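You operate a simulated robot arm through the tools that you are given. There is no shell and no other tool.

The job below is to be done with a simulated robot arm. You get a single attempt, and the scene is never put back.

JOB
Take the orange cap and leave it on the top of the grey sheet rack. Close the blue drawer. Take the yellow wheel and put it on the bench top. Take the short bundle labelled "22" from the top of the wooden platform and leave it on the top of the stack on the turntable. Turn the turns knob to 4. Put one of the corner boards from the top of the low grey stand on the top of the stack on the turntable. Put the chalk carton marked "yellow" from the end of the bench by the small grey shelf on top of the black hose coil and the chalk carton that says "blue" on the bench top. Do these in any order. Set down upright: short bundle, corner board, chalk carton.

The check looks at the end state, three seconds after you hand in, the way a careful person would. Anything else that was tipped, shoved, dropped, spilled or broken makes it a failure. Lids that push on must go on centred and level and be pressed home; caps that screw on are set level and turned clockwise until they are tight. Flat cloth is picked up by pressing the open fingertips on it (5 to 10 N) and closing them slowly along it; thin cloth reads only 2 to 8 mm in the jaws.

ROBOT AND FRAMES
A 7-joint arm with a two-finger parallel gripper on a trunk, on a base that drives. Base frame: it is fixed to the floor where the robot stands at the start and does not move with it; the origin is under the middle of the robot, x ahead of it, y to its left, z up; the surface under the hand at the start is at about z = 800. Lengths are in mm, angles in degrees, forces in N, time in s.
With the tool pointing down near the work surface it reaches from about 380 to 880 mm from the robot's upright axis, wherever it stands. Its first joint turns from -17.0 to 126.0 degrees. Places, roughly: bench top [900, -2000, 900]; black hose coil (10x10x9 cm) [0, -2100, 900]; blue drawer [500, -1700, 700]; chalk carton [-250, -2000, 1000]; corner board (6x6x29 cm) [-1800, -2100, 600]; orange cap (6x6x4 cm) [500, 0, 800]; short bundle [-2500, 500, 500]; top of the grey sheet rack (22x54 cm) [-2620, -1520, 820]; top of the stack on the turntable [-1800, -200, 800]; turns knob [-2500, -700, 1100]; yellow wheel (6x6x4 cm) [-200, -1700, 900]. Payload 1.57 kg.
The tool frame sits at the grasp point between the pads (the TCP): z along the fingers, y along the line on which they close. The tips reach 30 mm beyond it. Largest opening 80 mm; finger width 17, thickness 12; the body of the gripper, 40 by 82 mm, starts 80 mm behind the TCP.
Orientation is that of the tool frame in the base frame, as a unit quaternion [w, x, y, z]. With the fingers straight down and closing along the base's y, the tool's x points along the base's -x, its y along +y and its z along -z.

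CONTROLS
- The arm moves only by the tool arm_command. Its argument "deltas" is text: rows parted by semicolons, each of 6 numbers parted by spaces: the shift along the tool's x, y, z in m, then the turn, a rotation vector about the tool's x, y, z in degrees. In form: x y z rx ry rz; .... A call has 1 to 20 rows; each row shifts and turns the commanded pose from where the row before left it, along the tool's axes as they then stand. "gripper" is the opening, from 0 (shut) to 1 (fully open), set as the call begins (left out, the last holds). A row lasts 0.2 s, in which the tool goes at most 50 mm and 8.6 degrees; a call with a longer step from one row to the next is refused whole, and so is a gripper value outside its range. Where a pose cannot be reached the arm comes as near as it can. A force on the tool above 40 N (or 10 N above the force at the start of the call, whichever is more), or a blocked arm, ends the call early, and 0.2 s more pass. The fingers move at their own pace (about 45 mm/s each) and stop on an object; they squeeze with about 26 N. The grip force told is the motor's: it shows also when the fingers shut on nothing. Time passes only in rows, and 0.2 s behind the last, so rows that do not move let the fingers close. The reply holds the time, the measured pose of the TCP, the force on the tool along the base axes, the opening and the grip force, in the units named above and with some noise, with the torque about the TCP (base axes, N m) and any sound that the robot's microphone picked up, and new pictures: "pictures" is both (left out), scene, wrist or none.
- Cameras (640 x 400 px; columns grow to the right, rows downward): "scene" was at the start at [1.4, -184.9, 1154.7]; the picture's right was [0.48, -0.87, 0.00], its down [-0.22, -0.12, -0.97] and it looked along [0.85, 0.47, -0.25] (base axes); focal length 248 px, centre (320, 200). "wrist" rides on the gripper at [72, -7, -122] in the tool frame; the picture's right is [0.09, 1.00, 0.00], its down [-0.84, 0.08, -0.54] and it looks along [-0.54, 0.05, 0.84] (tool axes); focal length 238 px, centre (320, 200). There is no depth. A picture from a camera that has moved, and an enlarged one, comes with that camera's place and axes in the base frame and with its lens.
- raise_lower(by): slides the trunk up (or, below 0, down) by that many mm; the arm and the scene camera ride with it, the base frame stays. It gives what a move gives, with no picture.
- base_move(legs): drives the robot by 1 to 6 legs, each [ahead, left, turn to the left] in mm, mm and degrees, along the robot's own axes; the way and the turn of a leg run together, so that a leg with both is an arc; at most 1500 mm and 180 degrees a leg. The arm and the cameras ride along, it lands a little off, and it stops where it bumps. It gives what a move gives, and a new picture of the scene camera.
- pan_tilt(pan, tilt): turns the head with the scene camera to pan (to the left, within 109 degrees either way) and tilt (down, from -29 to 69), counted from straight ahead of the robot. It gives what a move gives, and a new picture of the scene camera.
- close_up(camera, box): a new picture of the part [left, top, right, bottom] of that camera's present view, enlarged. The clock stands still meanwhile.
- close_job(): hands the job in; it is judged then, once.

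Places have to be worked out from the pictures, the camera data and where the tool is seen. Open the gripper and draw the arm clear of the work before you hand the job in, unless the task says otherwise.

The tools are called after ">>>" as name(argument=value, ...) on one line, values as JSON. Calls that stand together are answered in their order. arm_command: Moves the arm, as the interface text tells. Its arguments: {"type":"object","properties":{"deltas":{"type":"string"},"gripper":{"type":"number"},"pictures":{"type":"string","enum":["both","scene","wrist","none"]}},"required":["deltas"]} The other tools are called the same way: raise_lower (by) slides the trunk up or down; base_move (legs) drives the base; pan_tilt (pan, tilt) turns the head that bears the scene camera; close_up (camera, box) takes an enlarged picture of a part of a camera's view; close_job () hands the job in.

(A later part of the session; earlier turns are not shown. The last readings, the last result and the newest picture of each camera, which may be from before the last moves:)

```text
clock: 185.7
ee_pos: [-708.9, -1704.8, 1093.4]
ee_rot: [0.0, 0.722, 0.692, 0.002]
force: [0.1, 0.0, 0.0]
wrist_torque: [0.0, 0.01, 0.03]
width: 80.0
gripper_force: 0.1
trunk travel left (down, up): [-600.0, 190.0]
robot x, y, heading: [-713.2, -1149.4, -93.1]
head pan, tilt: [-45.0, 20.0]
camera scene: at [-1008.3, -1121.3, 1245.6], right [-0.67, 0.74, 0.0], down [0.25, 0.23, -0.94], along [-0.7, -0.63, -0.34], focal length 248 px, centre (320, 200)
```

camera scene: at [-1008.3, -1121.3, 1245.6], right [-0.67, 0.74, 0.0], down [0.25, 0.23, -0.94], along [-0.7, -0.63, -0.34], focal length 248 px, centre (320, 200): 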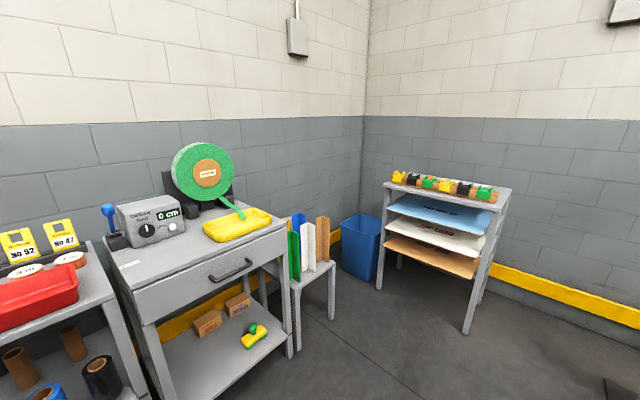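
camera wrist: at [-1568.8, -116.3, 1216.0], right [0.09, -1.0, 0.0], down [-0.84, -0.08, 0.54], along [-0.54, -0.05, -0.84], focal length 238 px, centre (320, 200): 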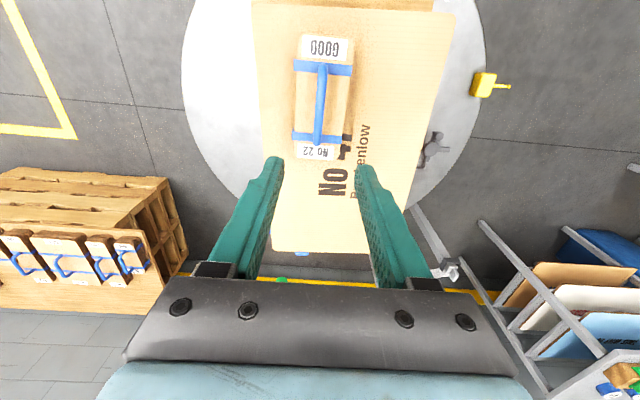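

I see four upright corner boards (green, blue, white, brown) on the low stand. I square the heading and strafe over to them.

>>> base_move(legs=[[0, 0, 3], [0, -1020, 0], [150, 0, 0]])

>>> pan_tilt(pan=10, tilt=40)

>>> close_up(camera="wrist", box=[0, 0, 640, 400])

```text
clock: 192.2
ee_pos: [-1645.4, -1862.8, 1092.9]
ee_rot: [-0.001, 0.7, 0.714, 0.001]
force: [0.6, -0.1, -0.6]
wrist_torque: [-0.04, -0.02, -0.01]
width: 80.1
gripper_force: 0.0
trunk travel left (down, up): [-600.0, 190.0]
robot x, y, heading: [-1683.1, -1311.7, -89.4]
head pan, tilt: [-45.0, 20.0]
camera scene: at [-1980.4, -1299.7, 1245.7], right [-0.71, 0.7, 0.0], down [0.24, 0.24, -0.94], along [-0.66, -0.67, -0.34], focal length 248 px, centre (320, 200)
```

scene: 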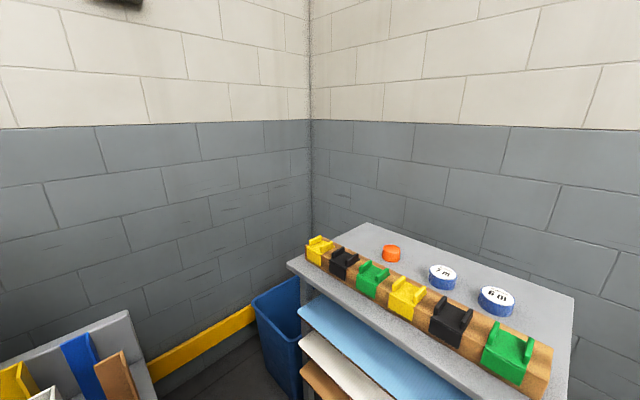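

```text
clock: 193.4
ee_pos: [-1644.7, -1863.3, 1093.6]
ee_rot: [-0.001, 0.7, 0.714, 0.002]
force: [0.4, -0.7, -0.4]
wrist_torque: [0.01, 0.01, -0.02]
width: 80.0
gripper_force: 0.1
trunk travel left (down, up): [-600.0, 190.0]
robot x, y, heading: [-1687.7, -1316.8, -89.5]
head pan, tilt: [10.0, 40.0]
camera scene: at [-1899.7, -1316.8, 1214.3], right [-0.98, -0.18, 0.0], down [-0.12, 0.63, -0.77], along [0.14, -0.75, -0.64], focal length 248 px, centre (320, 200)
```

scene: 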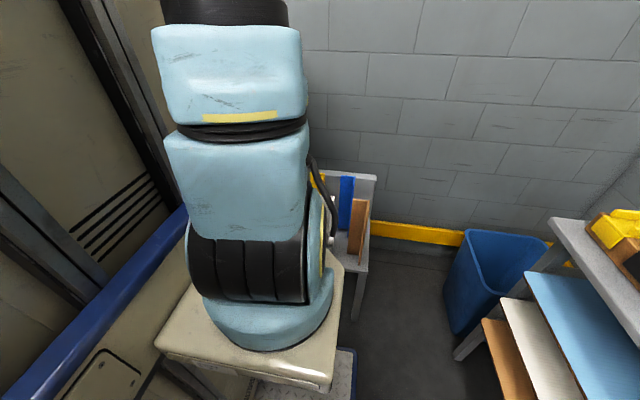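

```text
1.00 times, centred on (320, 200) of wrist (not enlarged: the box is as wide or as high as the picture)
camera zoom: at [-1653.9, -1792.9, 1214.5], right [0.99, 0.11, 0.0], down [0.09, -0.84, 0.54], along [0.06, -0.54, -0.84], focal length 238 px, centre (320, 200)
```

zoom: 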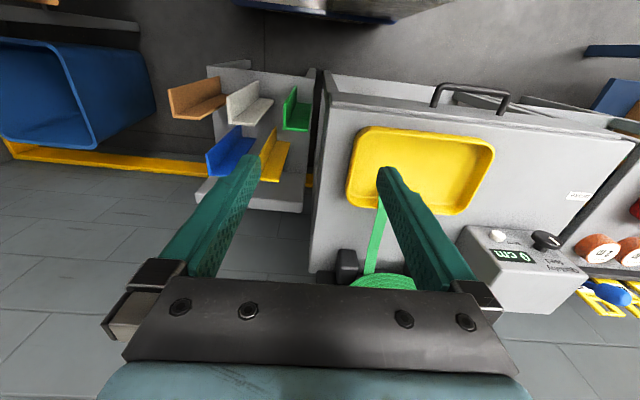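

The wrist view shows five L-shaped boards: brown, white, green in front, blue and yellow behind. I zoom in to see their tops.

>>> close_up(camera="wrist", box=[150, 50, 342, 170])

>>> close_up(camera="scene", box=[290, 150, 418, 230])

```text
3.33 times, centred on (246, 110) of wrist
camera zoom: at [-1653.9, -1792.9, 1214.5], right [0.99, 0.11, 0.0], down [0.09, -0.84, 0.54], along [0.06, -0.54, -0.84], focal length 794 px, centre (567, 500)
```

zoom: 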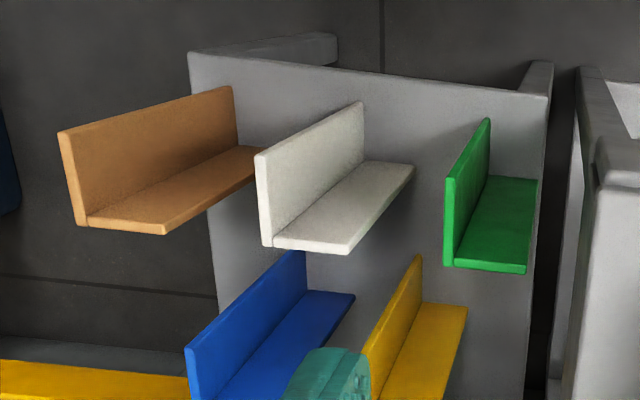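

```text
5.00 times, centred on (354, 190) of scene
camera zoom: at [-1899.7, -1316.8, 1214.3], right [-0.98, -0.18, 0.0], down [-0.12, 0.63, -0.77], along [0.14, -0.75, -0.64], focal length 1238 px, centre (150, 250)
```

zoom: 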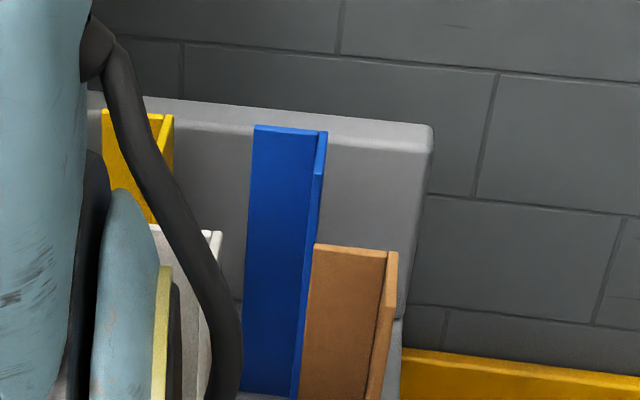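

The board tops come out at z≈705: brown corner at about (−1938, −1949), white at −1827, green at −1713. I take the brown one; I strafe right 170 mm and lower the trunk 300 mm.

>>> base_move(legs=[[0, -170, 0]])

>>> raise_lower(by=-280)

>>> arm_command(deltas="-0.015 -0.04 0 0 0 0;-0.015 -0.04 0 0 0 0;-0.01 -0.02 0 0 0 0;0 0 0 0 0 0", gripper=1, pictures="both")

```text
clock: 194.9
ee_pos: [-1818.4, -1864.8, 1092.9]
ee_rot: [0.0, 0.701, 0.713, 0.002]
force: [0.3, 0.4, 0.0]
wrist_torque: [0.01, 0.02, 0.01]
width: 80.1
gripper_force: 0.0
trunk travel left (down, up): [-600.0, 190.0]
robot x, y, heading: [-1856.8, -1312.6, -89.6]
head pan, tilt: [10.0, 40.0]
camera scene: at [-2071.2, -1317.9, 1214.2], right [-0.98, -0.18, 0.0], down [-0.12, 0.63, -0.77], along [0.14, -0.75, -0.64], focal length 248 px, centre (320, 200)
```

scene: 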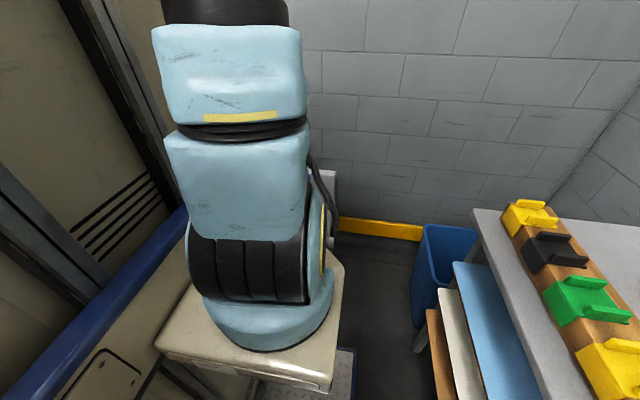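

```text
clock: 197.7
ee_pos: [-1818.8, -1864.7, 812.8]
ee_rot: [-0.001, 0.701, 0.713, 0.002]
force: [-1.1, -0.1, 1.0]
wrist_torque: [0.01, 0.01, 0.02]
width: 80.0
gripper_force: 0.2
trunk travel left (down, up): [-320.0, 470.0]
robot x, y, heading: [-1858.4, -1310.2, -89.4]
head pan, tilt: [10.0, 40.0]
```

```text
clock: 198.7
ee_pos: [-1914.9, -1906.9, 815.8]
ee_rot: [-0.001, 0.702, 0.713, 0.001]
force: [0.3, -0.3, -0.2]
wrist_torque: [-0.01, -0.01, 0.01]
width: 80.0
gripper_force: 0.1
trunk travel left (down, up): [-320.0, 470.0]
robot x, y, heading: [-1855.0, -1310.5, -89.7]
head pan, tilt: [10.0, 40.0]
camera scene: at [-2071.1, -1317.9, 934.2], right [-0.98, -0.18, 0.0], down [-0.12, 0.63, -0.77], along [0.14, -0.75, -0.64], focal length 248 px, centre (320, 200)
camera wrist: at [-1922.9, -1835.0, 937.2], right [0.99, 0.11, 0.0], down [0.09, -0.84, 0.54], along [0.06, -0.54, -0.84], focal length 238 px, centre (320, 200)
```

scene: 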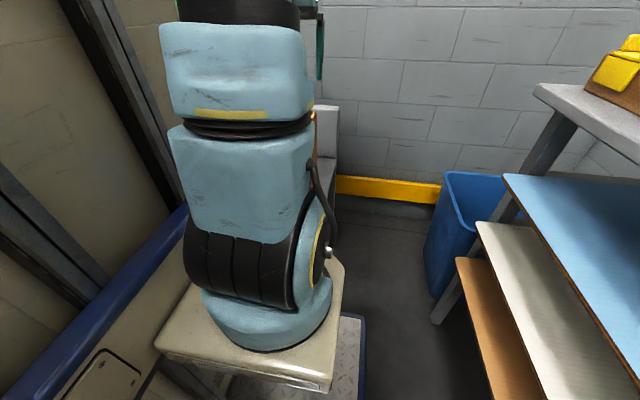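
wrist: 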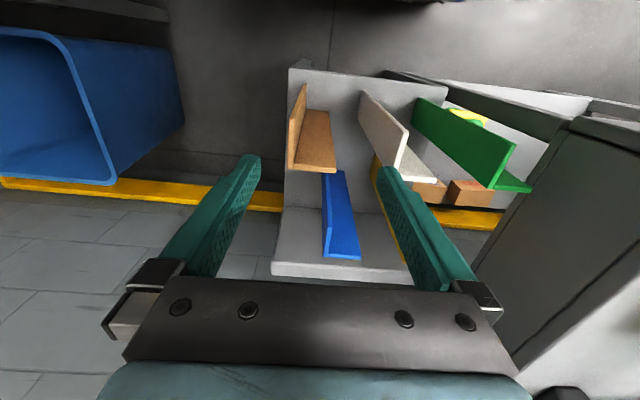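

The brown board is now nearly beneath the jaws. I zoom to locate its top flange.

>>> close_up(camera="wrist", box=[240, 60, 400, 160])

>>> close_up(camera="wrist", box=[220, 80, 460, 230])

```text
4.00 times, centred on (320, 110) of wrist
camera zoom: at [-1922.9, -1835.0, 937.2], right [0.99, 0.11, 0.0], down [0.09, -0.84, 0.54], along [0.06, -0.54, -0.84], focal length 953 px, centre (320, 560)
```

zoom: 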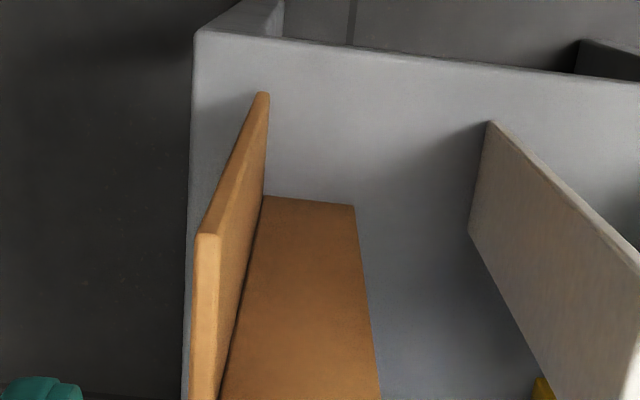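

```text
2.67 times, centred on (340, 155) of wrist
camera zoom: at [-1922.9, -1835.0, 937.2], right [0.99, 0.11, 0.0], down [0.09, -0.84, 0.54], along [0.06, -0.54, -0.84], focal length 636 px, centre (267, 320)
```

zoom: 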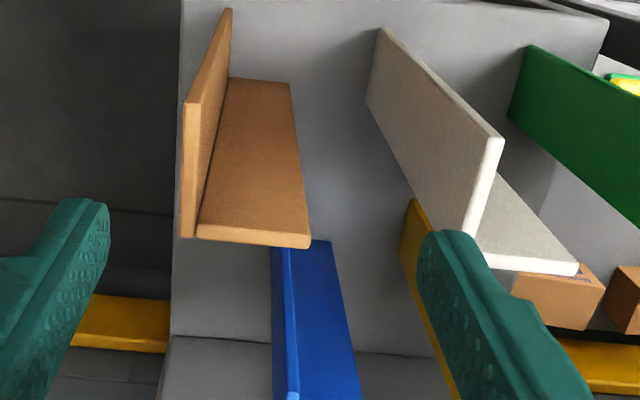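

Triangulation gives the brown board's top at z≈697 with its y-running flange at x≈−1942, y −1953…−1898. I centre over that flange at y≈−1929 and lower until the tips are just above it.

>>> arm_command(deltas="-0.022 -0.027 0 0 0 0;0 0 0.03 0 0 0;0 0 0.035 0 0 0;0 0 0 0 0 0", gripper=1, pictures="wrist")

>>> close_up(camera="wrist", box=[200, 100, 440, 250])

```text
clock: 199.7
ee_pos: [-1941.8, -1927.9, 747.6]
ee_rot: [0.0, 0.701, 0.713, 0.002]
force: [0.3, -0.2, 0.3]
wrist_torque: [-0.04, 0.0, -0.03]
width: 80.0
gripper_force: 0.0
trunk travel left (down, up): [-320.0, 470.0]
robot x, y, heading: [-1857.1, -1311.9, -89.4]
head pan, tilt: [10.0, 40.0]
camera wrist: at [-1950.4, -1856.2, 870.3], right [0.99, 0.11, 0.0], down [0.09, -0.84, 0.54], along [0.06, -0.54, -0.84], focal length 238 px, centre (320, 200)
```

wrist: 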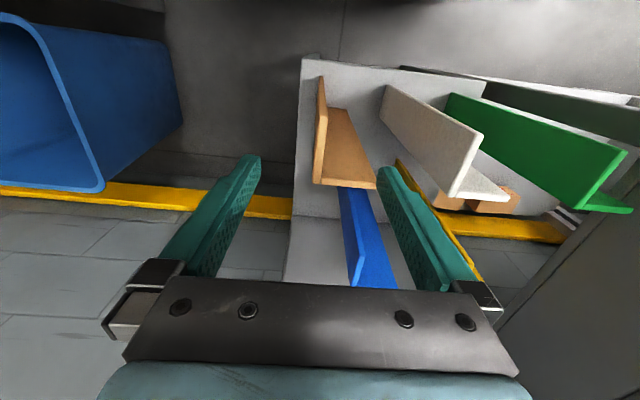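

```text
2.67 times, centred on (320, 175) of wrist
camera zoom: at [-1950.4, -1856.2, 870.3], right [0.99, 0.11, 0.0], down [0.09, -0.84, 0.54], along [0.06, -0.54, -0.84], focal length 636 px, centre (320, 267)
```

zoom: 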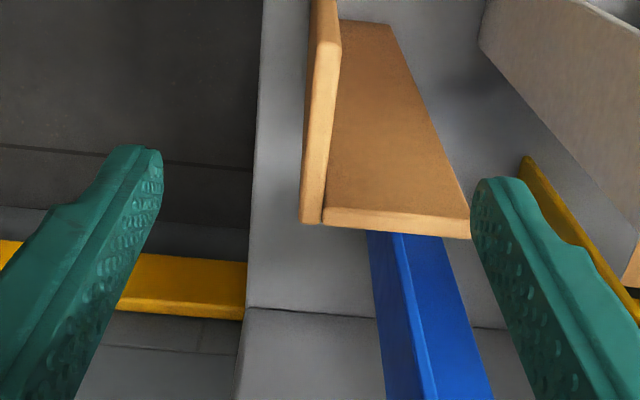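

Flange A lies midway between the fingers, clear of flange B. I lower 63 mm to overlap the board's top and close.

>>> arm_command(deltas="0 0 0.025 0 0 0;0 0 0.025 0 0 0;0 0 0.013 0 0 0;0 0 0 0 0 0", gripper=1, pictures="none")

>>> close_up(camera="wrist", box=[200, 100, 440, 250])

```text
clock: 200.7
ee_pos: [-1944.3, -1929.3, 684.4]
ee_rot: [-0.001, 0.701, 0.713, 0.002]
force: [-0.8, 0.3, -0.5]
wrist_torque: [-0.02, 0.01, 0.01]
width: 79.9
gripper_force: 0.1
trunk travel left (down, up): [-320.0, 470.0]
robot x, y, heading: [-1856.6, -1314.3, -89.7]
head pan, tilt: [10.0, 40.0]
```

```text
2.67 times, centred on (320, 175) of wrist
camera zoom: at [-1952.3, -1857.6, 805.8], right [0.99, 0.11, 0.0], down [0.09, -0.84, 0.54], along [0.06, -0.54, -0.84], focal length 636 px, centre (320, 267)
```

zoom: 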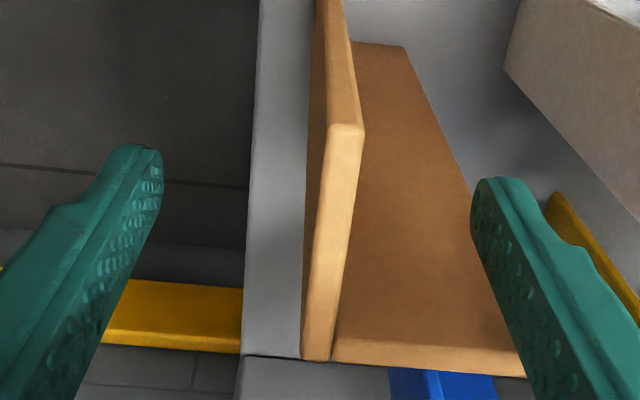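

The flange sits centrally. I close the fingers on it.

>>> arm_command(deltas="0 0.002 0 0 0 0;0 0 0 0 0 0;0 0 0 0 0 0;0 0 0 0 0 0;0 0 0 0 0 0;0 0 0 0 0 0", gripper=0, pictures="wrist")

```text
clock: 202.1
ee_pos: [-1942.1, -1929.0, 683.6]
ee_rot: [-0.001, 0.701, 0.713, 0.001]
force: [-0.2, -0.1, 0.4]
wrist_torque: [-0.03, 0.04, 0.04]
width: 6.6
gripper_force: 26.0
trunk travel left (down, up): [-320.0, 470.0]
robot x, y, heading: [-1853.1, -1313.8, -89.8]
head pan, tilt: [10.0, 40.0]
camera wrist: at [-1950.5, -1858.0, 805.5], right [0.99, 0.11, 0.0], down [0.09, -0.84, 0.54], along [0.06, -0.54, -0.84], focal length 238 px, centre (320, 200)
```

wrist: 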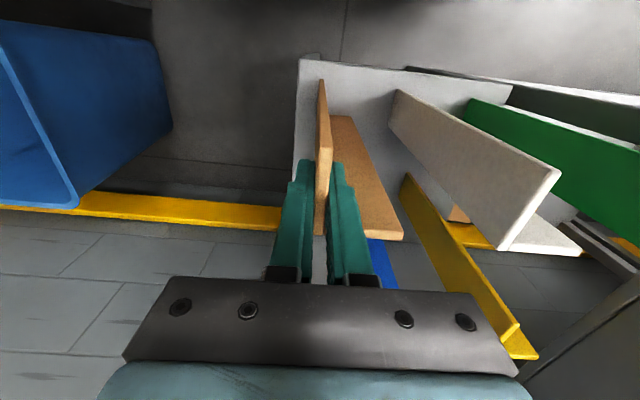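

The board is gripped (6.6 mm thick). I lift a little with the arm to check it, then raise the trunk fully to clear everything.

>>> arm_command(deltas="0 0 -0.01 0 0 0;0 0 -0.02 0 0 0;0 0 -0.02 0 0 0;0 0 0 0 0 0", gripper=0, pictures="wrist")

>>> raise_lower(by=465)

>>> close_up(camera="wrist", box=[0, 0, 640, 400])

```text
clock: 203.1
ee_pos: [-1941.5, -1928.3, 735.7]
ee_rot: [-0.001, 0.701, 0.713, 0.001]
force: [-0.2, 0.0, -0.8]
wrist_torque: [0.02, 0.02, 0.04]
width: 6.7
gripper_force: 26.3
trunk travel left (down, up): [-320.0, 470.0]
robot x, y, heading: [-1854.2, -1315.7, -89.7]
head pan, tilt: [10.0, 40.0]
camera wrist: at [-1950.0, -1857.7, 857.1], right [0.99, 0.11, 0.0], down [0.09, -0.84, 0.54], along [0.06, -0.54, -0.84], focal length 238 px, centre (320, 200)
```

wrist: 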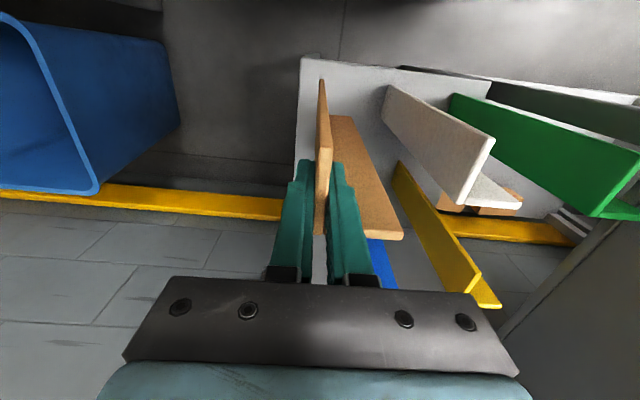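

```text
refused: 465 is not a number from -400 to 400
```

```text
1.00 times, centred on (320, 200) of wrist (not enlarged: the box is as wide or as high as the picture)
camera zoom: at [-1950.0, -1857.7, 857.1], right [0.99, 0.11, 0.0], down [0.09, -0.84, 0.54], along [0.06, -0.54, -0.84], focal length 238 px, centre (320, 200)
```

zoom: 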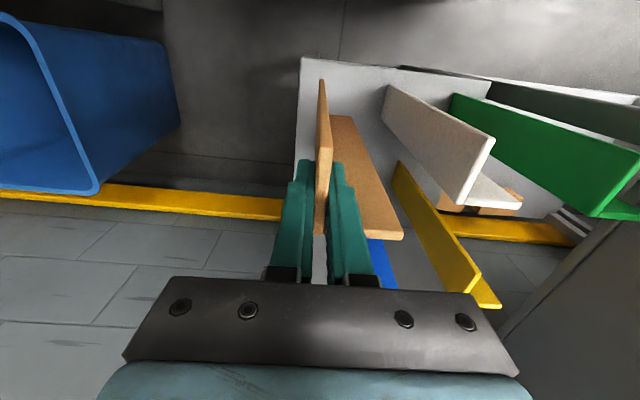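

The board lifts cleanly and hangs straight. I raise the trunk 400 mm (the most allowed at once), then the rest.

>>> raise_lower(by=400)

>>> close_up(camera="wrist", box=[0, 0, 640, 400])

```text
clock: 206.9
ee_pos: [-1942.1, -1928.1, 1135.4]
ee_rot: [-0.001, 0.701, 0.713, 0.002]
force: [-0.3, 0.1, -1.0]
wrist_torque: [0.01, 0.0, 0.01]
width: 6.7
gripper_force: 25.9
trunk travel left (down, up): [-720.0, 70.0]
robot x, y, heading: [-1857.8, -1310.5, -89.8]
head pan, tilt: [10.0, 40.0]
```

```text
1.00 times, centred on (320, 200) of wrist (not enlarged: the box is as wide or as high as the picture)
camera zoom: at [-1950.1, -1857.8, 1256.8], right [0.99, 0.11, 0.0], down [0.09, -0.84, 0.54], along [0.06, -0.54, -0.84], focal length 238 px, centre (320, 200)
```

zoom: 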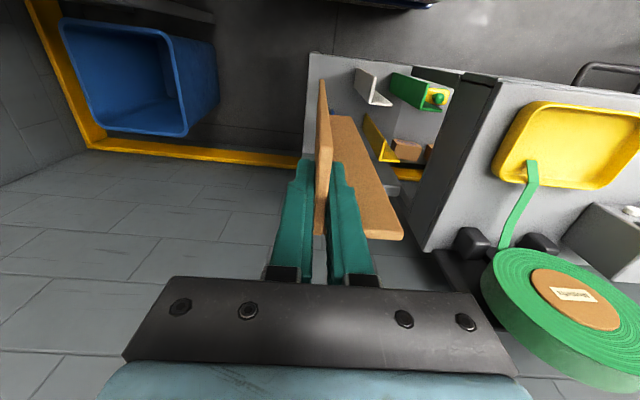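

The board's foot is at about z 860. I draw the arm in a little, back off, go along the aisle and turn to face the turntable again.

>>> arm_command(deltas="0.035 0 0 0 0 0;0.035 0 0 0 0 0;0.03 0 0 0 0 0;0 0 0 0 0 0", gripper=0, pictures="none")

>>> base_move(legs=[[110, 0, 0], [-230, 0, 0], [0, 1130, 0]])

```text
clock: 207.9
ee_pos: [-1945.0, -1827.1, 1135.2]
ee_rot: [-0.001, 0.701, 0.713, 0.002]
force: [0.3, -0.8, -1.1]
wrist_torque: [-0.02, 0.01, -0.01]
width: 6.5
gripper_force: 26.7
trunk travel left (down, up): [-720.0, 70.0]
robot x, y, heading: [-1858.1, -1315.1, -89.5]
head pan, tilt: [10.0, 40.0]
```

```text
clock: 215.7
ee_pos: [-824.5, -1676.7, 1135.2]
ee_rot: [-0.001, 0.687, 0.727, 0.003]
force: [1.0, -0.4, -0.8]
wrist_torque: [0.0, 0.01, 0.0]
width: 6.5
gripper_force: 26.1
trunk travel left (down, up): [-720.0, 70.0]
robot x, y, heading: [-762.3, -1160.5, -87.1]
head pan, tilt: [10.0, 40.0]
camera scene: at [-972.2, -1174.6, 1334.2], right [-0.98, -0.22, 0.0], down [-0.14, 0.63, -0.77], along [0.17, -0.75, -0.64], focal length 248 px, centre (320, 200)
```

scene: 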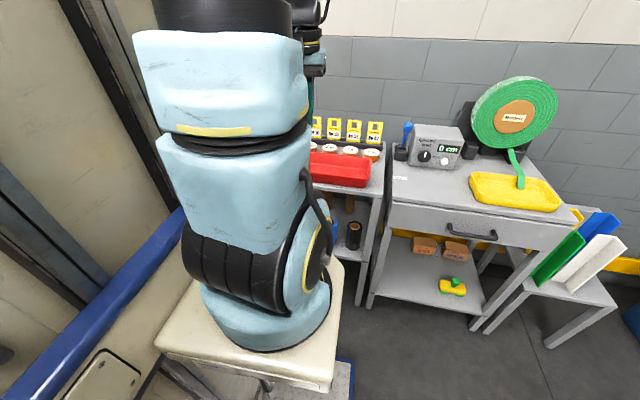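

No bumps. I turn right to face −x and strafe up to the turntable.

>>> base_move(legs=[[0, 0, -93], [0, -840, 0]])

>>> close_up(camera="wrist", box=[0, 0, 640, 400])

```text
clock: 224.2
ee_pos: [-1260.6, -217.3, 1134.1]
ee_rot: [0.001, 1.0, 0.0, 0.002]
force: [0.1, -0.2, -1.3]
wrist_torque: [-0.02, -0.01, 0.02]
width: 6.5
gripper_force: 26.2
trunk travel left (down, up): [-720.0, 70.0]
robot x, y, heading: [-747.1, -320.4, 179.4]
head pan, tilt: [10.0, 40.0]
camera scene: at [-748.8, -102.1, 1334.2], right [-0.16, 0.99, 0.0], down [0.63, 0.11, -0.77], along [-0.76, -0.13, -0.64], focal length 248 px, centre (320, 200)
```

scene: 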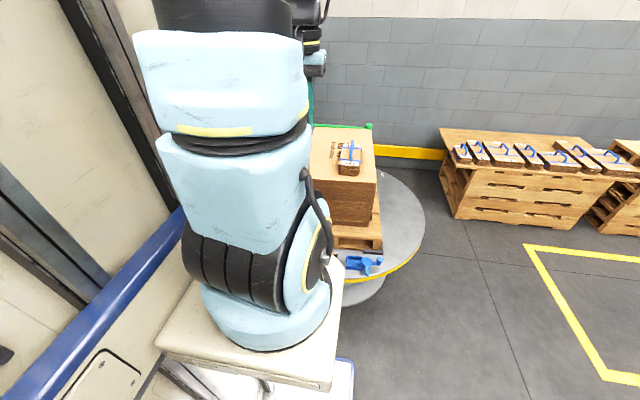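

```text
1.00 times, centred on (320, 200) of wrist (not enlarged: the box is as wide or as high as the picture)
camera zoom: at [-1189.3, -212.7, 1256.5], right [0.09, -1.0, 0.0], down [-0.84, -0.08, 0.54], along [-0.54, -0.05, -0.84], focal length 238 px, centre (320, 200)
```

zoom: 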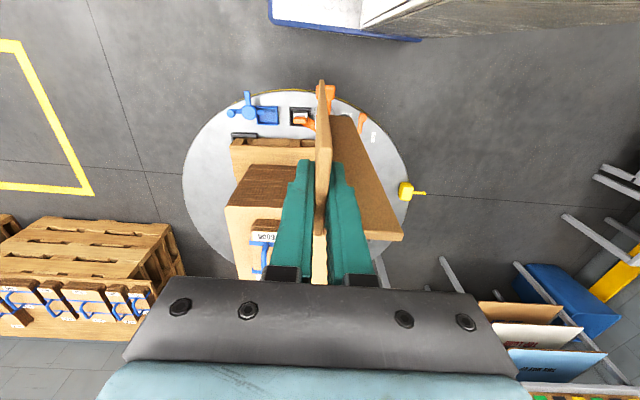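

Turntable and bundle are in view. I close up 85 mm and extend the arm so the board is over the free south-east part of the stack, about (−1590, −230).

>>> base_move(legs=[[85, 0, 0]])

>>> arm_command(deltas="-0.045 0.004 0 0 0 0;-0.045 0.004 0 0 0 0;-0.045 0.003 0 0 0 0;-0.045 0.002 0 0 0 0;-0.045 0 0 0 0 0;-0.02 0 0 0 0 0;0 0 0 0 0 0", gripper=0, pictures="both")

```text
clock: 225.2
ee_pos: [-1345.4, -218.6, 1133.9]
ee_rot: [0.001, 1.0, 0.0, 0.003]
force: [-0.2, 0.0, -0.3]
wrist_torque: [0.02, -0.01, -0.02]
width: 6.7
gripper_force: 26.3
trunk travel left (down, up): [-720.0, 70.0]
robot x, y, heading: [-829.7, -317.3, 179.6]
head pan, tilt: [10.0, 40.0]
camera scene: at [-833.5, -101.3, 1334.2], right [-0.16, 0.99, 0.0], down [0.63, 0.11, -0.77], along [-0.76, -0.13, -0.64], focal length 248 px, centre (320, 200)
```

scene: 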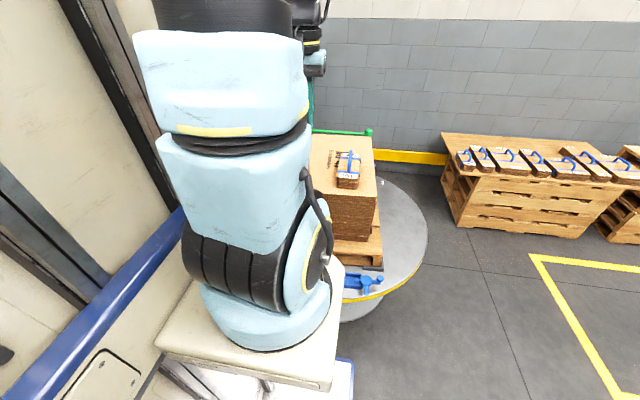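

```text
clock: 226.8
ee_pos: [-1591.0, -232.7, 1132.0]
ee_rot: [0.0, 1.0, 0.0, 0.002]
force: [0.1, -0.2, 0.0]
wrist_torque: [0.03, -0.01, 0.0]
width: 6.5
gripper_force: 25.5
trunk travel left (down, up): [-720.0, 70.0]
robot x, y, heading: [-832.1, -317.7, 179.3]
head pan, tilt: [10.0, 40.0]
camera scene: at [-833.7, -101.3, 1334.2], right [-0.16, 0.99, 0.0], down [0.63, 0.11, -0.77], along [-0.76, -0.13, -0.64], focal length 248 px, centre (320, 200)
camera wrist: at [-1519.8, -225.9, 1254.7], right [0.09, -1.0, 0.0], down [-0.84, -0.08, 0.54], along [-0.54, -0.05, -0.84], focal length 238 px, centre (320, 200)
```

scene: 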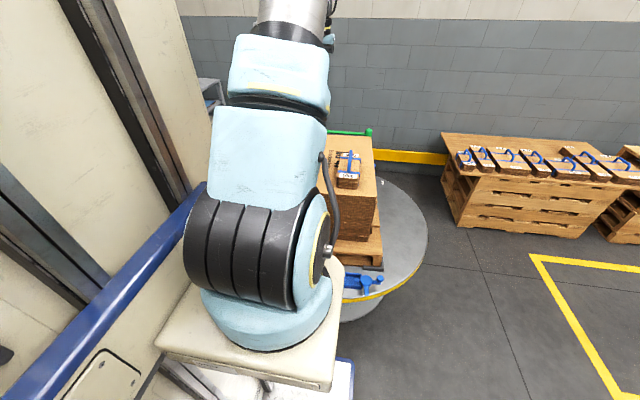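
wrist: 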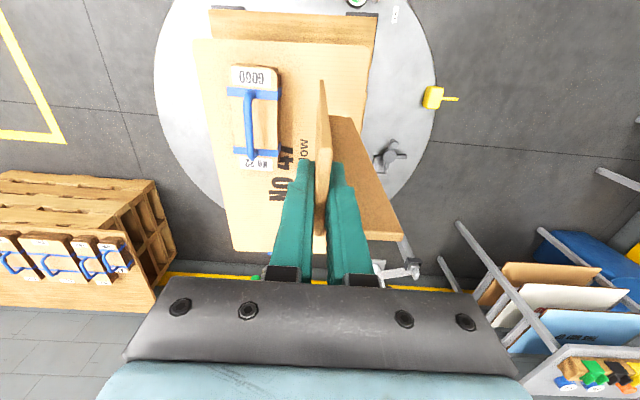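

The foot of the board is above the free corner of the stack, clear of the bundle. I nudge 10 mm inwards and lower to about z 1070.

>>> arm_command(deltas="0 -0.01 0 0 0 0;0 0 0.02 0 0 0;0 0 0.02 0 0 0;0 0 0.02 0 0 0;0 0 0 0 0 0", gripper=0, pictures="wrist")

```text
clock: 228.0
ee_pos: [-1591.3, -220.5, 1072.5]
ee_rot: [0.001, 1.0, 0.0, 0.002]
force: [0.2, 0.1, -1.1]
wrist_torque: [-0.02, 0.02, 0.02]
width: 6.7
gripper_force: 26.0
trunk travel left (down, up): [-720.0, 70.0]
robot x, y, heading: [-828.5, -316.4, 179.2]
head pan, tilt: [10.0, 40.0]
camera wrist: at [-1519.7, -214.7, 1194.7], right [0.09, -1.0, 0.0], down [-0.84, -0.08, 0.54], along [-0.54, -0.05, -0.84], focal length 238 px, centre (320, 200)
```

wrist: 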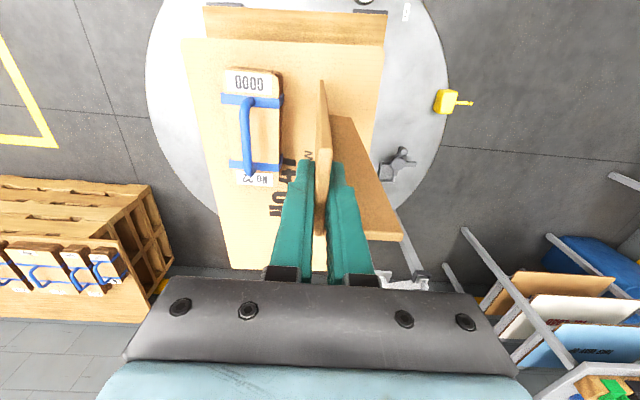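

I step down slowly now, feeling for contact.

>>> arm_command(deltas="0 0 0.004 0 0 0;0 0 0.004 0 0 0;0 0 0.004 0 0 0;0 0 0.003 0 0 0;0 0 0 0 0 0", gripper=0, pictures="none")

>>> arm_command(deltas="0 0 0.002 0 0 0;0 0 0.002 0 0 0;0 0 0.002 0 0 0;0 0 0 0 0 0", gripper=0, pictures="none")

>>> arm_command(deltas="0 0 0.002 0 0 0;0 0 0.002 0 0 0;0 0 0 0 0 0", gripper=0, pictures="wrist")

```text
clock: 229.2
ee_pos: [-1591.3, -221.9, 1059.3]
ee_rot: [0.001, 1.0, 0.0, 0.002]
force: [0.5, 0.3, -0.7]
wrist_torque: [0.02, 0.01, -0.03]
width: 6.8
gripper_force: 25.9
trunk travel left (down, up): [-720.0, 70.0]
robot x, y, heading: [-829.6, -315.0, 179.4]
head pan, tilt: [10.0, 40.0]
```

```text
clock: 230.2
ee_pos: [-1589.6, -221.8, 1052.6]
ee_rot: [0.001, 1.0, 0.0, 0.002]
force: [-0.2, -0.3, -0.8]
wrist_torque: [-0.01, 0.0, 0.0]
width: 6.6
gripper_force: 26.0
trunk travel left (down, up): [-720.0, 70.0]
robot x, y, heading: [-832.3, -316.3, 179.4]
head pan, tilt: [10.0, 40.0]
```

```text
clock: 231.0
ee_pos: [-1588.8, -222.0, 1050.8]
ee_rot: [0.001, 1.0, 0.0, 0.0]
force: [1.9, 0.6, 23.9]
wrist_torque: [0.05, -0.51, 0.0]
width: 6.8
gripper_force: 26.4
trunk travel left (down, up): [-720.0, 70.0]
robot x, y, heading: [-831.2, -320.8, 179.5]
head pan, tilt: [10.0, 40.0]
camera wrist: at [-1518.7, -215.9, 1172.9], right [0.09, -1.0, 0.0], down [-0.84, -0.08, 0.54], along [-0.54, -0.05, -0.84], focal length 238 px, centre (320, 200)
```

wrist: 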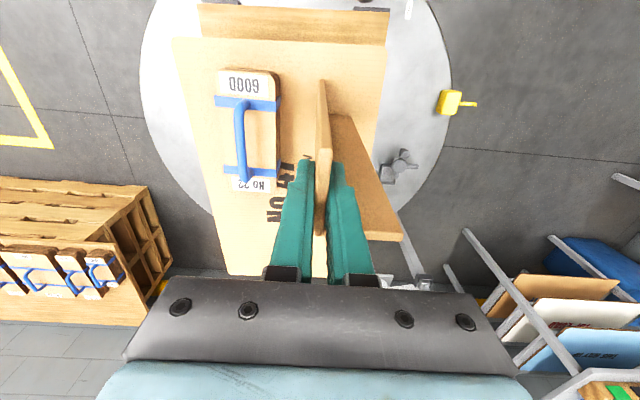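

Contact at z≈1051 (24 N). I ease off 1.5 mm, then open the fingers in two stages so the board stays put.

>>> arm_command(deltas="0 0 -0.001 0 0 0;0 0 -0.0005 0 0 0;0 0 0 0 0 0", gripper=0, pictures="none")

>>> arm_command(deltas="0 0 0 0 0 0;0 0 0 0 0 0", gripper=0.2, pictures="wrist")

>>> arm_command(deltas="0 0 0 0 0 0;0 0 0 0 0 0;0 0 0 0 0 0", gripper=0.8, pictures="wrist")

```text
clock: 231.8
ee_pos: [-1590.0, -222.2, 1052.4]
ee_rot: [0.002, 1.0, 0.0, 0.001]
force: [1.1, 1.1, 25.7]
wrist_torque: [0.01, 0.35, 0.01]
width: 6.6
gripper_force: 25.8
trunk travel left (down, up): [-720.0, 70.0]
robot x, y, heading: [-835.7, -315.5, 179.6]
head pan, tilt: [10.0, 40.0]
```

```text
clock: 232.4
ee_pos: [-1590.7, -221.4, 1048.6]
ee_rot: [0.001, 1.0, 0.0, 0.002]
force: [-0.2, 0.1, 1.0]
wrist_torque: [0.0, 0.01, 0.03]
width: 15.9
gripper_force: 0.0
trunk travel left (down, up): [-720.0, 70.0]
robot x, y, heading: [-834.2, -317.3, 179.9]
head pan, tilt: [10.0, 40.0]
camera wrist: at [-1519.8, -215.7, 1171.0], right [0.09, -1.0, 0.0], down [-0.84, -0.08, 0.54], along [-0.54, -0.05, -0.84], focal length 238 px, centre (320, 200)
```

wrist: 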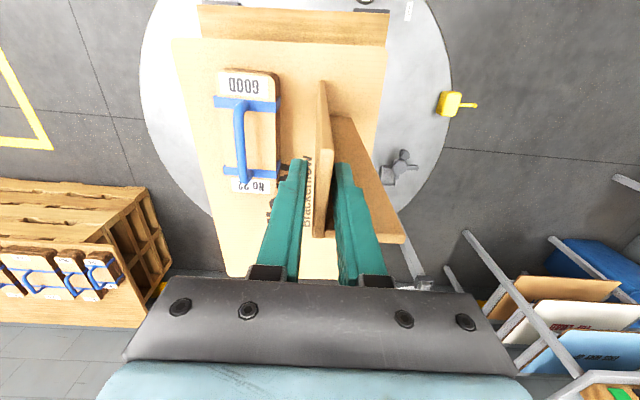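

```text
clock: 233.2
ee_pos: [-1591.2, -221.4, 1049.0]
ee_rot: [0.0, 1.0, 0.0, 0.002]
force: [-0.2, 0.6, -0.3]
wrist_torque: [-0.02, 0.01, 0.0]
width: 63.9
gripper_force: 0.0
trunk travel left (down, up): [-720.0, 70.0]
robot x, y, heading: [-830.4, -317.1, 179.4]
head pan, tilt: [10.0, 40.0]
camera wrist: at [-1519.8, -215.7, 1171.7], right [0.09, -1.0, 0.0], down [-0.84, -0.08, 0.54], along [-0.54, -0.05, -0.84], focal length 238 px, centre (320, 200)
```

wrist: 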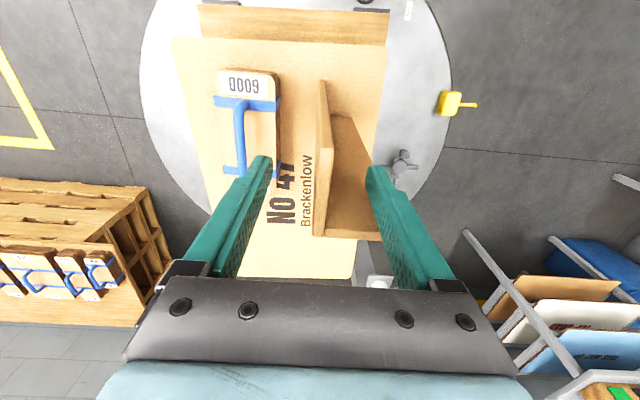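

The board stands free and upright. I lift the hand straight up and clear of it.

>>> arm_command(deltas="0 0 -0.02 0 0 0;0 0 -0.03 0 0 0;0 0 -0.03 0 0 0;0 0 -0.03 0 0 0;0 0 0 0 0 0", gripper=0.8, pictures="both")

```text
clock: 234.4
ee_pos: [-1591.6, -221.4, 1160.9]
ee_rot: [0.001, 1.0, -0.001, 0.001]
force: [0.5, 0.5, -0.1]
wrist_torque: [0.0, 0.02, 0.01]
width: 64.0
gripper_force: 0.0
trunk travel left (down, up): [-720.0, 70.0]
robot x, y, heading: [-833.1, -315.4, 179.4]
head pan, tilt: [10.0, 40.0]
camera scene: at [-833.6, -101.3, 1334.2], right [-0.16, 0.99, 0.0], down [0.63, 0.11, -0.77], along [-0.76, -0.13, -0.64], focal length 248 px, centre (320, 200)
camera wrist: at [-1519.5, -215.3, 1283.0], right [0.09, -1.0, 0.0], down [-0.84, -0.08, 0.54], along [-0.54, -0.05, -0.84], focal length 238 px, centre (320, 200)
```

scene: 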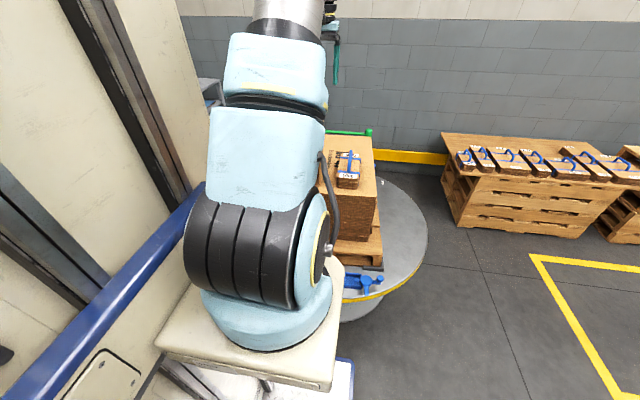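
wrist: 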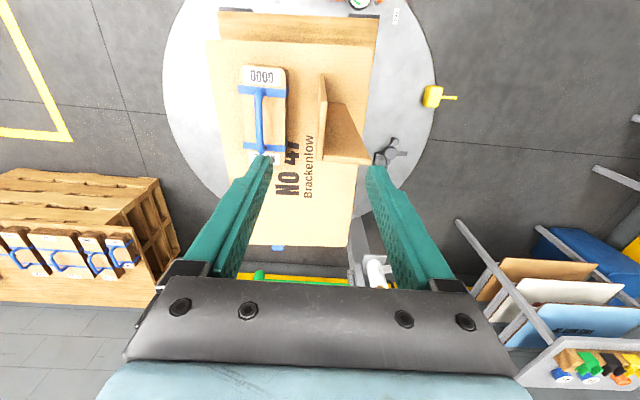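

Corner board stands upright by the bundle. Now to the bench: I retract the arm, back away, go down the aisle and turn to face the bench end.

>>> arm_command(deltas="0.04 0 -0.01 0 0 0;0.045 0 0 0 0 0;0.045 0 0 0 0 0;0.045 0 0 0 0 0;0.045 0 0 0 0 0;0.03 0 0 0 0 0;0 0 0 0 0 0", gripper=1, pictures="none")

>>> base_move(legs=[[-130, 0, 0], [0, 750, 0], [0, 0, 90.5], [0, 480, 0]])

>>> close_up(camera="wrist", box=[0, 0, 640, 400])

```text
clock: 236.0
ee_pos: [-1337.4, -220.8, 1168.6]
ee_rot: [0.001, 1.0, 0.0, 0.003]
force: [0.3, 0.2, 0.4]
wrist_torque: [-0.02, -0.02, 0.02]
width: 80.2
gripper_force: 0.0
trunk travel left (down, up): [-720.0, 70.0]
robot x, y, heading: [-831.0, -316.4, 179.5]
head pan, tilt: [10.0, 40.0]
```

```text
clock: 247.3
ee_pos: [-327.1, -1592.6, 1167.0]
ee_rot: [-0.001, 0.708, 0.706, 0.003]
force: [0.2, -0.4, -0.3]
wrist_torque: [0.03, -0.03, -0.01]
width: 79.8
gripper_force: 0.0
trunk travel left (down, up): [-720.0, 70.0]
robot x, y, heading: [-226.8, -1084.8, -90.9]
head pan, tilt: [10.0, 40.0]
camera scene: at [-444.1, -1087.1, 1334.2], right [-0.99, -0.16, 0.0], down [-0.1, 0.63, -0.77], along [0.12, -0.76, -0.64], focal length 248 px, centre (320, 200)
```

scene: 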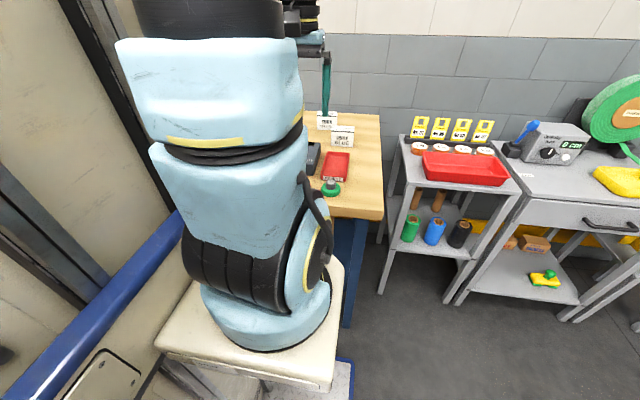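

```text
1.00 times, centred on (320, 200) of wrist (not enlarged: the box is as wide or as high as the picture)
camera zoom: at [-334.1, -1520.8, 1288.8], right [1.0, 0.09, 0.0], down [0.07, -0.84, 0.54], along [0.05, -0.54, -0.84], focal length 238 px, centre (320, 200)
```

zoom: 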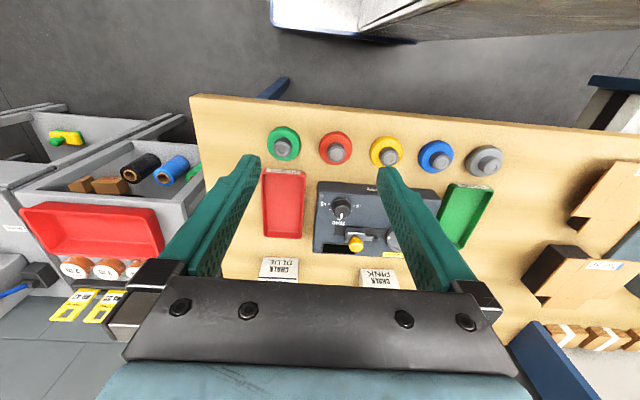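

I see the wheel row (green, red, yellow, blue, grey) along the bench front and chalk cartons at the back. I zoom in to read the cartons.

>>> close_up(camera="wrist", box=[230, 160, 470, 310])

>>> close_up(camera="scene", box=[290, 90, 410, 165])

>>> pan_tilt(pan=40, tilt=25)

```text
2.67 times, centred on (350, 235) of wrist
camera zoom: at [-334.1, -1520.8, 1288.8], right [1.0, 0.09, 0.0], down [0.07, -0.84, 0.54], along [0.05, -0.54, -0.84], focal length 636 px, centre (240, 107)
```

zoom: 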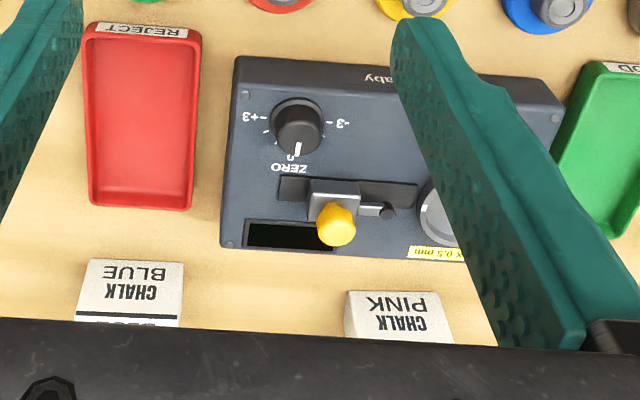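

```text
5.33 times, centred on (350, 128) of scene
camera zoom: at [-444.1, -1087.1, 1334.2], right [-0.99, -0.16, 0.0], down [-0.1, 0.63, -0.77], along [0.12, -0.76, -0.64], focal length 1321 px, centre (160, 587)
```

zoom: 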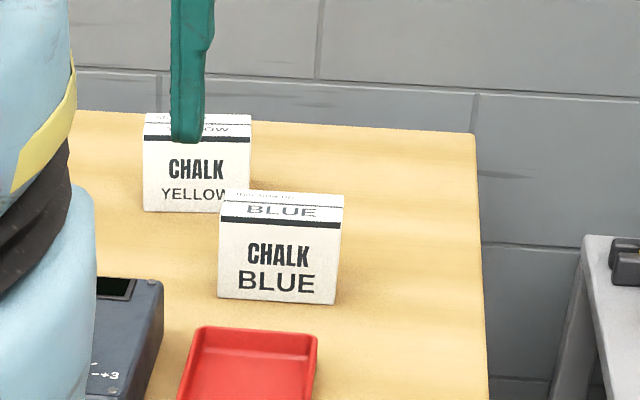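

```text
clock: 248.2
ee_pos: [-327.6, -1591.9, 1167.0]
ee_rot: [0.0, 0.709, 0.705, 0.002]
force: [1.2, -1.1, -0.7]
wrist_torque: [-0.01, -0.01, 0.02]
width: 80.3
gripper_force: 0.0
trunk travel left (down, up): [-720.0, 70.0]
robot x, y, heading: [-228.0, -1087.4, -90.8]
head pan, tilt: [40.0, 25.0]
camera scene: at [-399.5, -1074.7, 1357.5], right [-0.78, -0.63, 0.0], down [-0.27, 0.33, -0.91], along [0.57, -0.7, -0.42], focal length 248 px, centre (320, 200)
```

scene: 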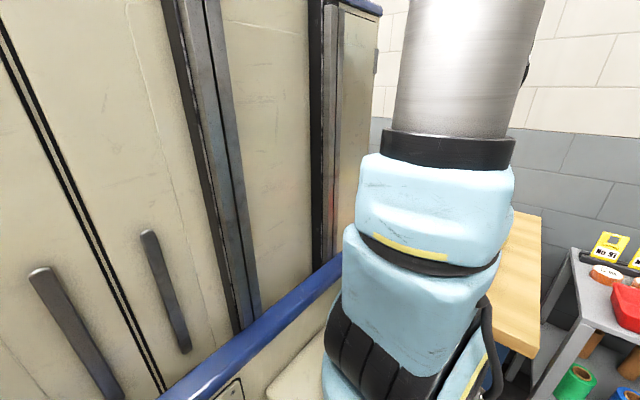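

The blue carton is in front, yellow behind it; pink to the left of the device. First the yellow wheel: I zoom in on it.

>>> close_up(camera="wrist", box=[300, 100, 460, 200])

```text
4.00 times, centred on (380, 150) of wrist
camera zoom: at [-334.1, -1520.8, 1288.8], right [1.0, 0.09, 0.0], down [0.07, -0.84, 0.54], along [0.05, -0.54, -0.84], focal length 953 px, centre (80, 400)
```

zoom: 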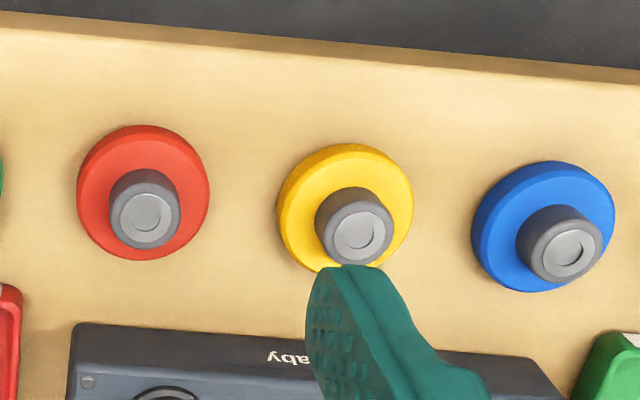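

Each wheel has a flat disc with a grey hub on top; the yellow one is at about (−209, −1658), hub top near z 940. I'll grip the hub: move above it and descend to z≈1000.

>>> arm_command(deltas="-0.022 0.0395 0 0 0 0;-0.022 0.0395 0 0 0 0;-0.022 0.0395 0 0 0 0;0 0 0.042 0 0 0;0 0 0.042 0 0 0;0 0 0.042 0 0 0;0 0 0.041 0 0 0;0 0 0 0 0 0", gripper=0.7, pictures="wrist")

>>> close_up(camera="wrist", box=[200, 60, 440, 210])

```text
clock: 250.0
ee_pos: [-205.7, -1660.4, 998.3]
ee_rot: [0.0, 0.708, 0.706, 0.002]
force: [0.5, -0.7, -0.1]
wrist_torque: [0.0, -0.01, -0.01]
width: 56.2
gripper_force: 0.0
trunk travel left (down, up): [-720.0, 70.0]
robot x, y, heading: [-230.4, -1086.7, -90.7]
head pan, tilt: [40.0, 25.0]
camera wrist: at [-212.6, -1588.9, 1120.8], right [1.0, 0.09, 0.0], down [0.07, -0.84, 0.54], along [0.05, -0.54, -0.84], focal length 238 px, centre (320, 200)
```

wrist: 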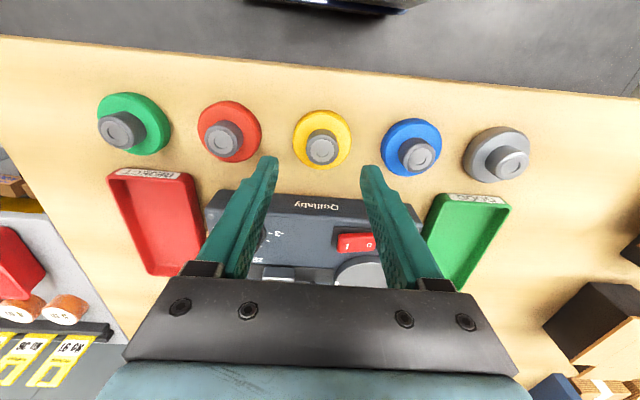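

```text
2.67 times, centred on (320, 135) of wrist
camera zoom: at [-212.6, -1588.9, 1120.8], right [1.0, 0.09, 0.0], down [0.07, -0.84, 0.54], along [0.05, -0.54, -0.84], focal length 636 px, centre (320, 373)
```

zoom: 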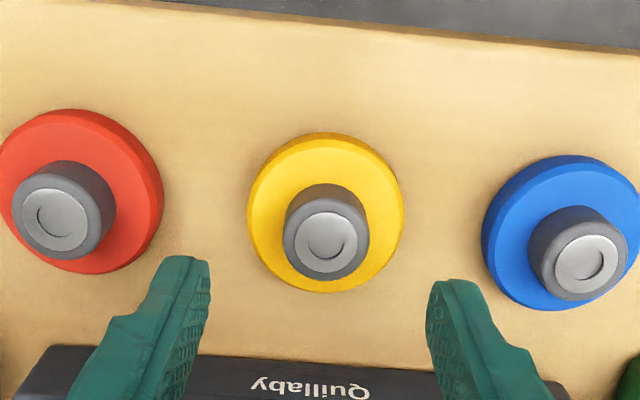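

A second triangulation suggests hub top nearer z 920 and centre (−203, −1665). I adjust and go down to z≈960 to check again.

>>> arm_command(deltas="-0.004 0.002 0.02 0 0 0;0 0 0.017 0 0 0;0 0 0 0 0 0", gripper=0.7, pictures="wrist")

>>> close_up(camera="wrist", box=[200, 80, 440, 230])

```text
clock: 250.8
ee_pos: [-205.4, -1661.9, 963.5]
ee_rot: [-0.001, 0.709, 0.705, 0.003]
force: [-0.5, -0.3, -0.3]
wrist_torque: [0.0, 0.04, -0.03]
width: 56.0
gripper_force: 0.0
trunk travel left (down, up): [-720.0, 70.0]
robot x, y, heading: [-229.3, -1086.5, -91.2]
head pan, tilt: [40.0, 25.0]
camera wrist: at [-212.2, -1591.5, 1084.6], right [1.0, 0.09, 0.0], down [0.07, -0.84, 0.54], along [0.05, -0.54, -0.84], focal length 238 px, centre (320, 200)
```

wrist: 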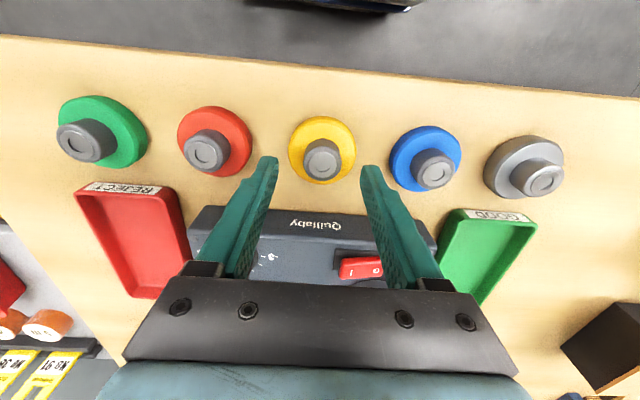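

```text
2.67 times, centred on (320, 155) of wrist
camera zoom: at [-212.2, -1591.5, 1084.6], right [1.0, 0.09, 0.0], down [0.07, -0.84, 0.54], along [0.05, -0.54, -0.84], focal length 636 px, centre (320, 320)
```

zoom: 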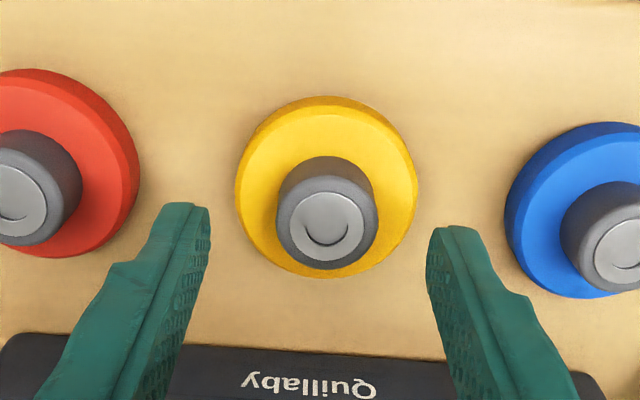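

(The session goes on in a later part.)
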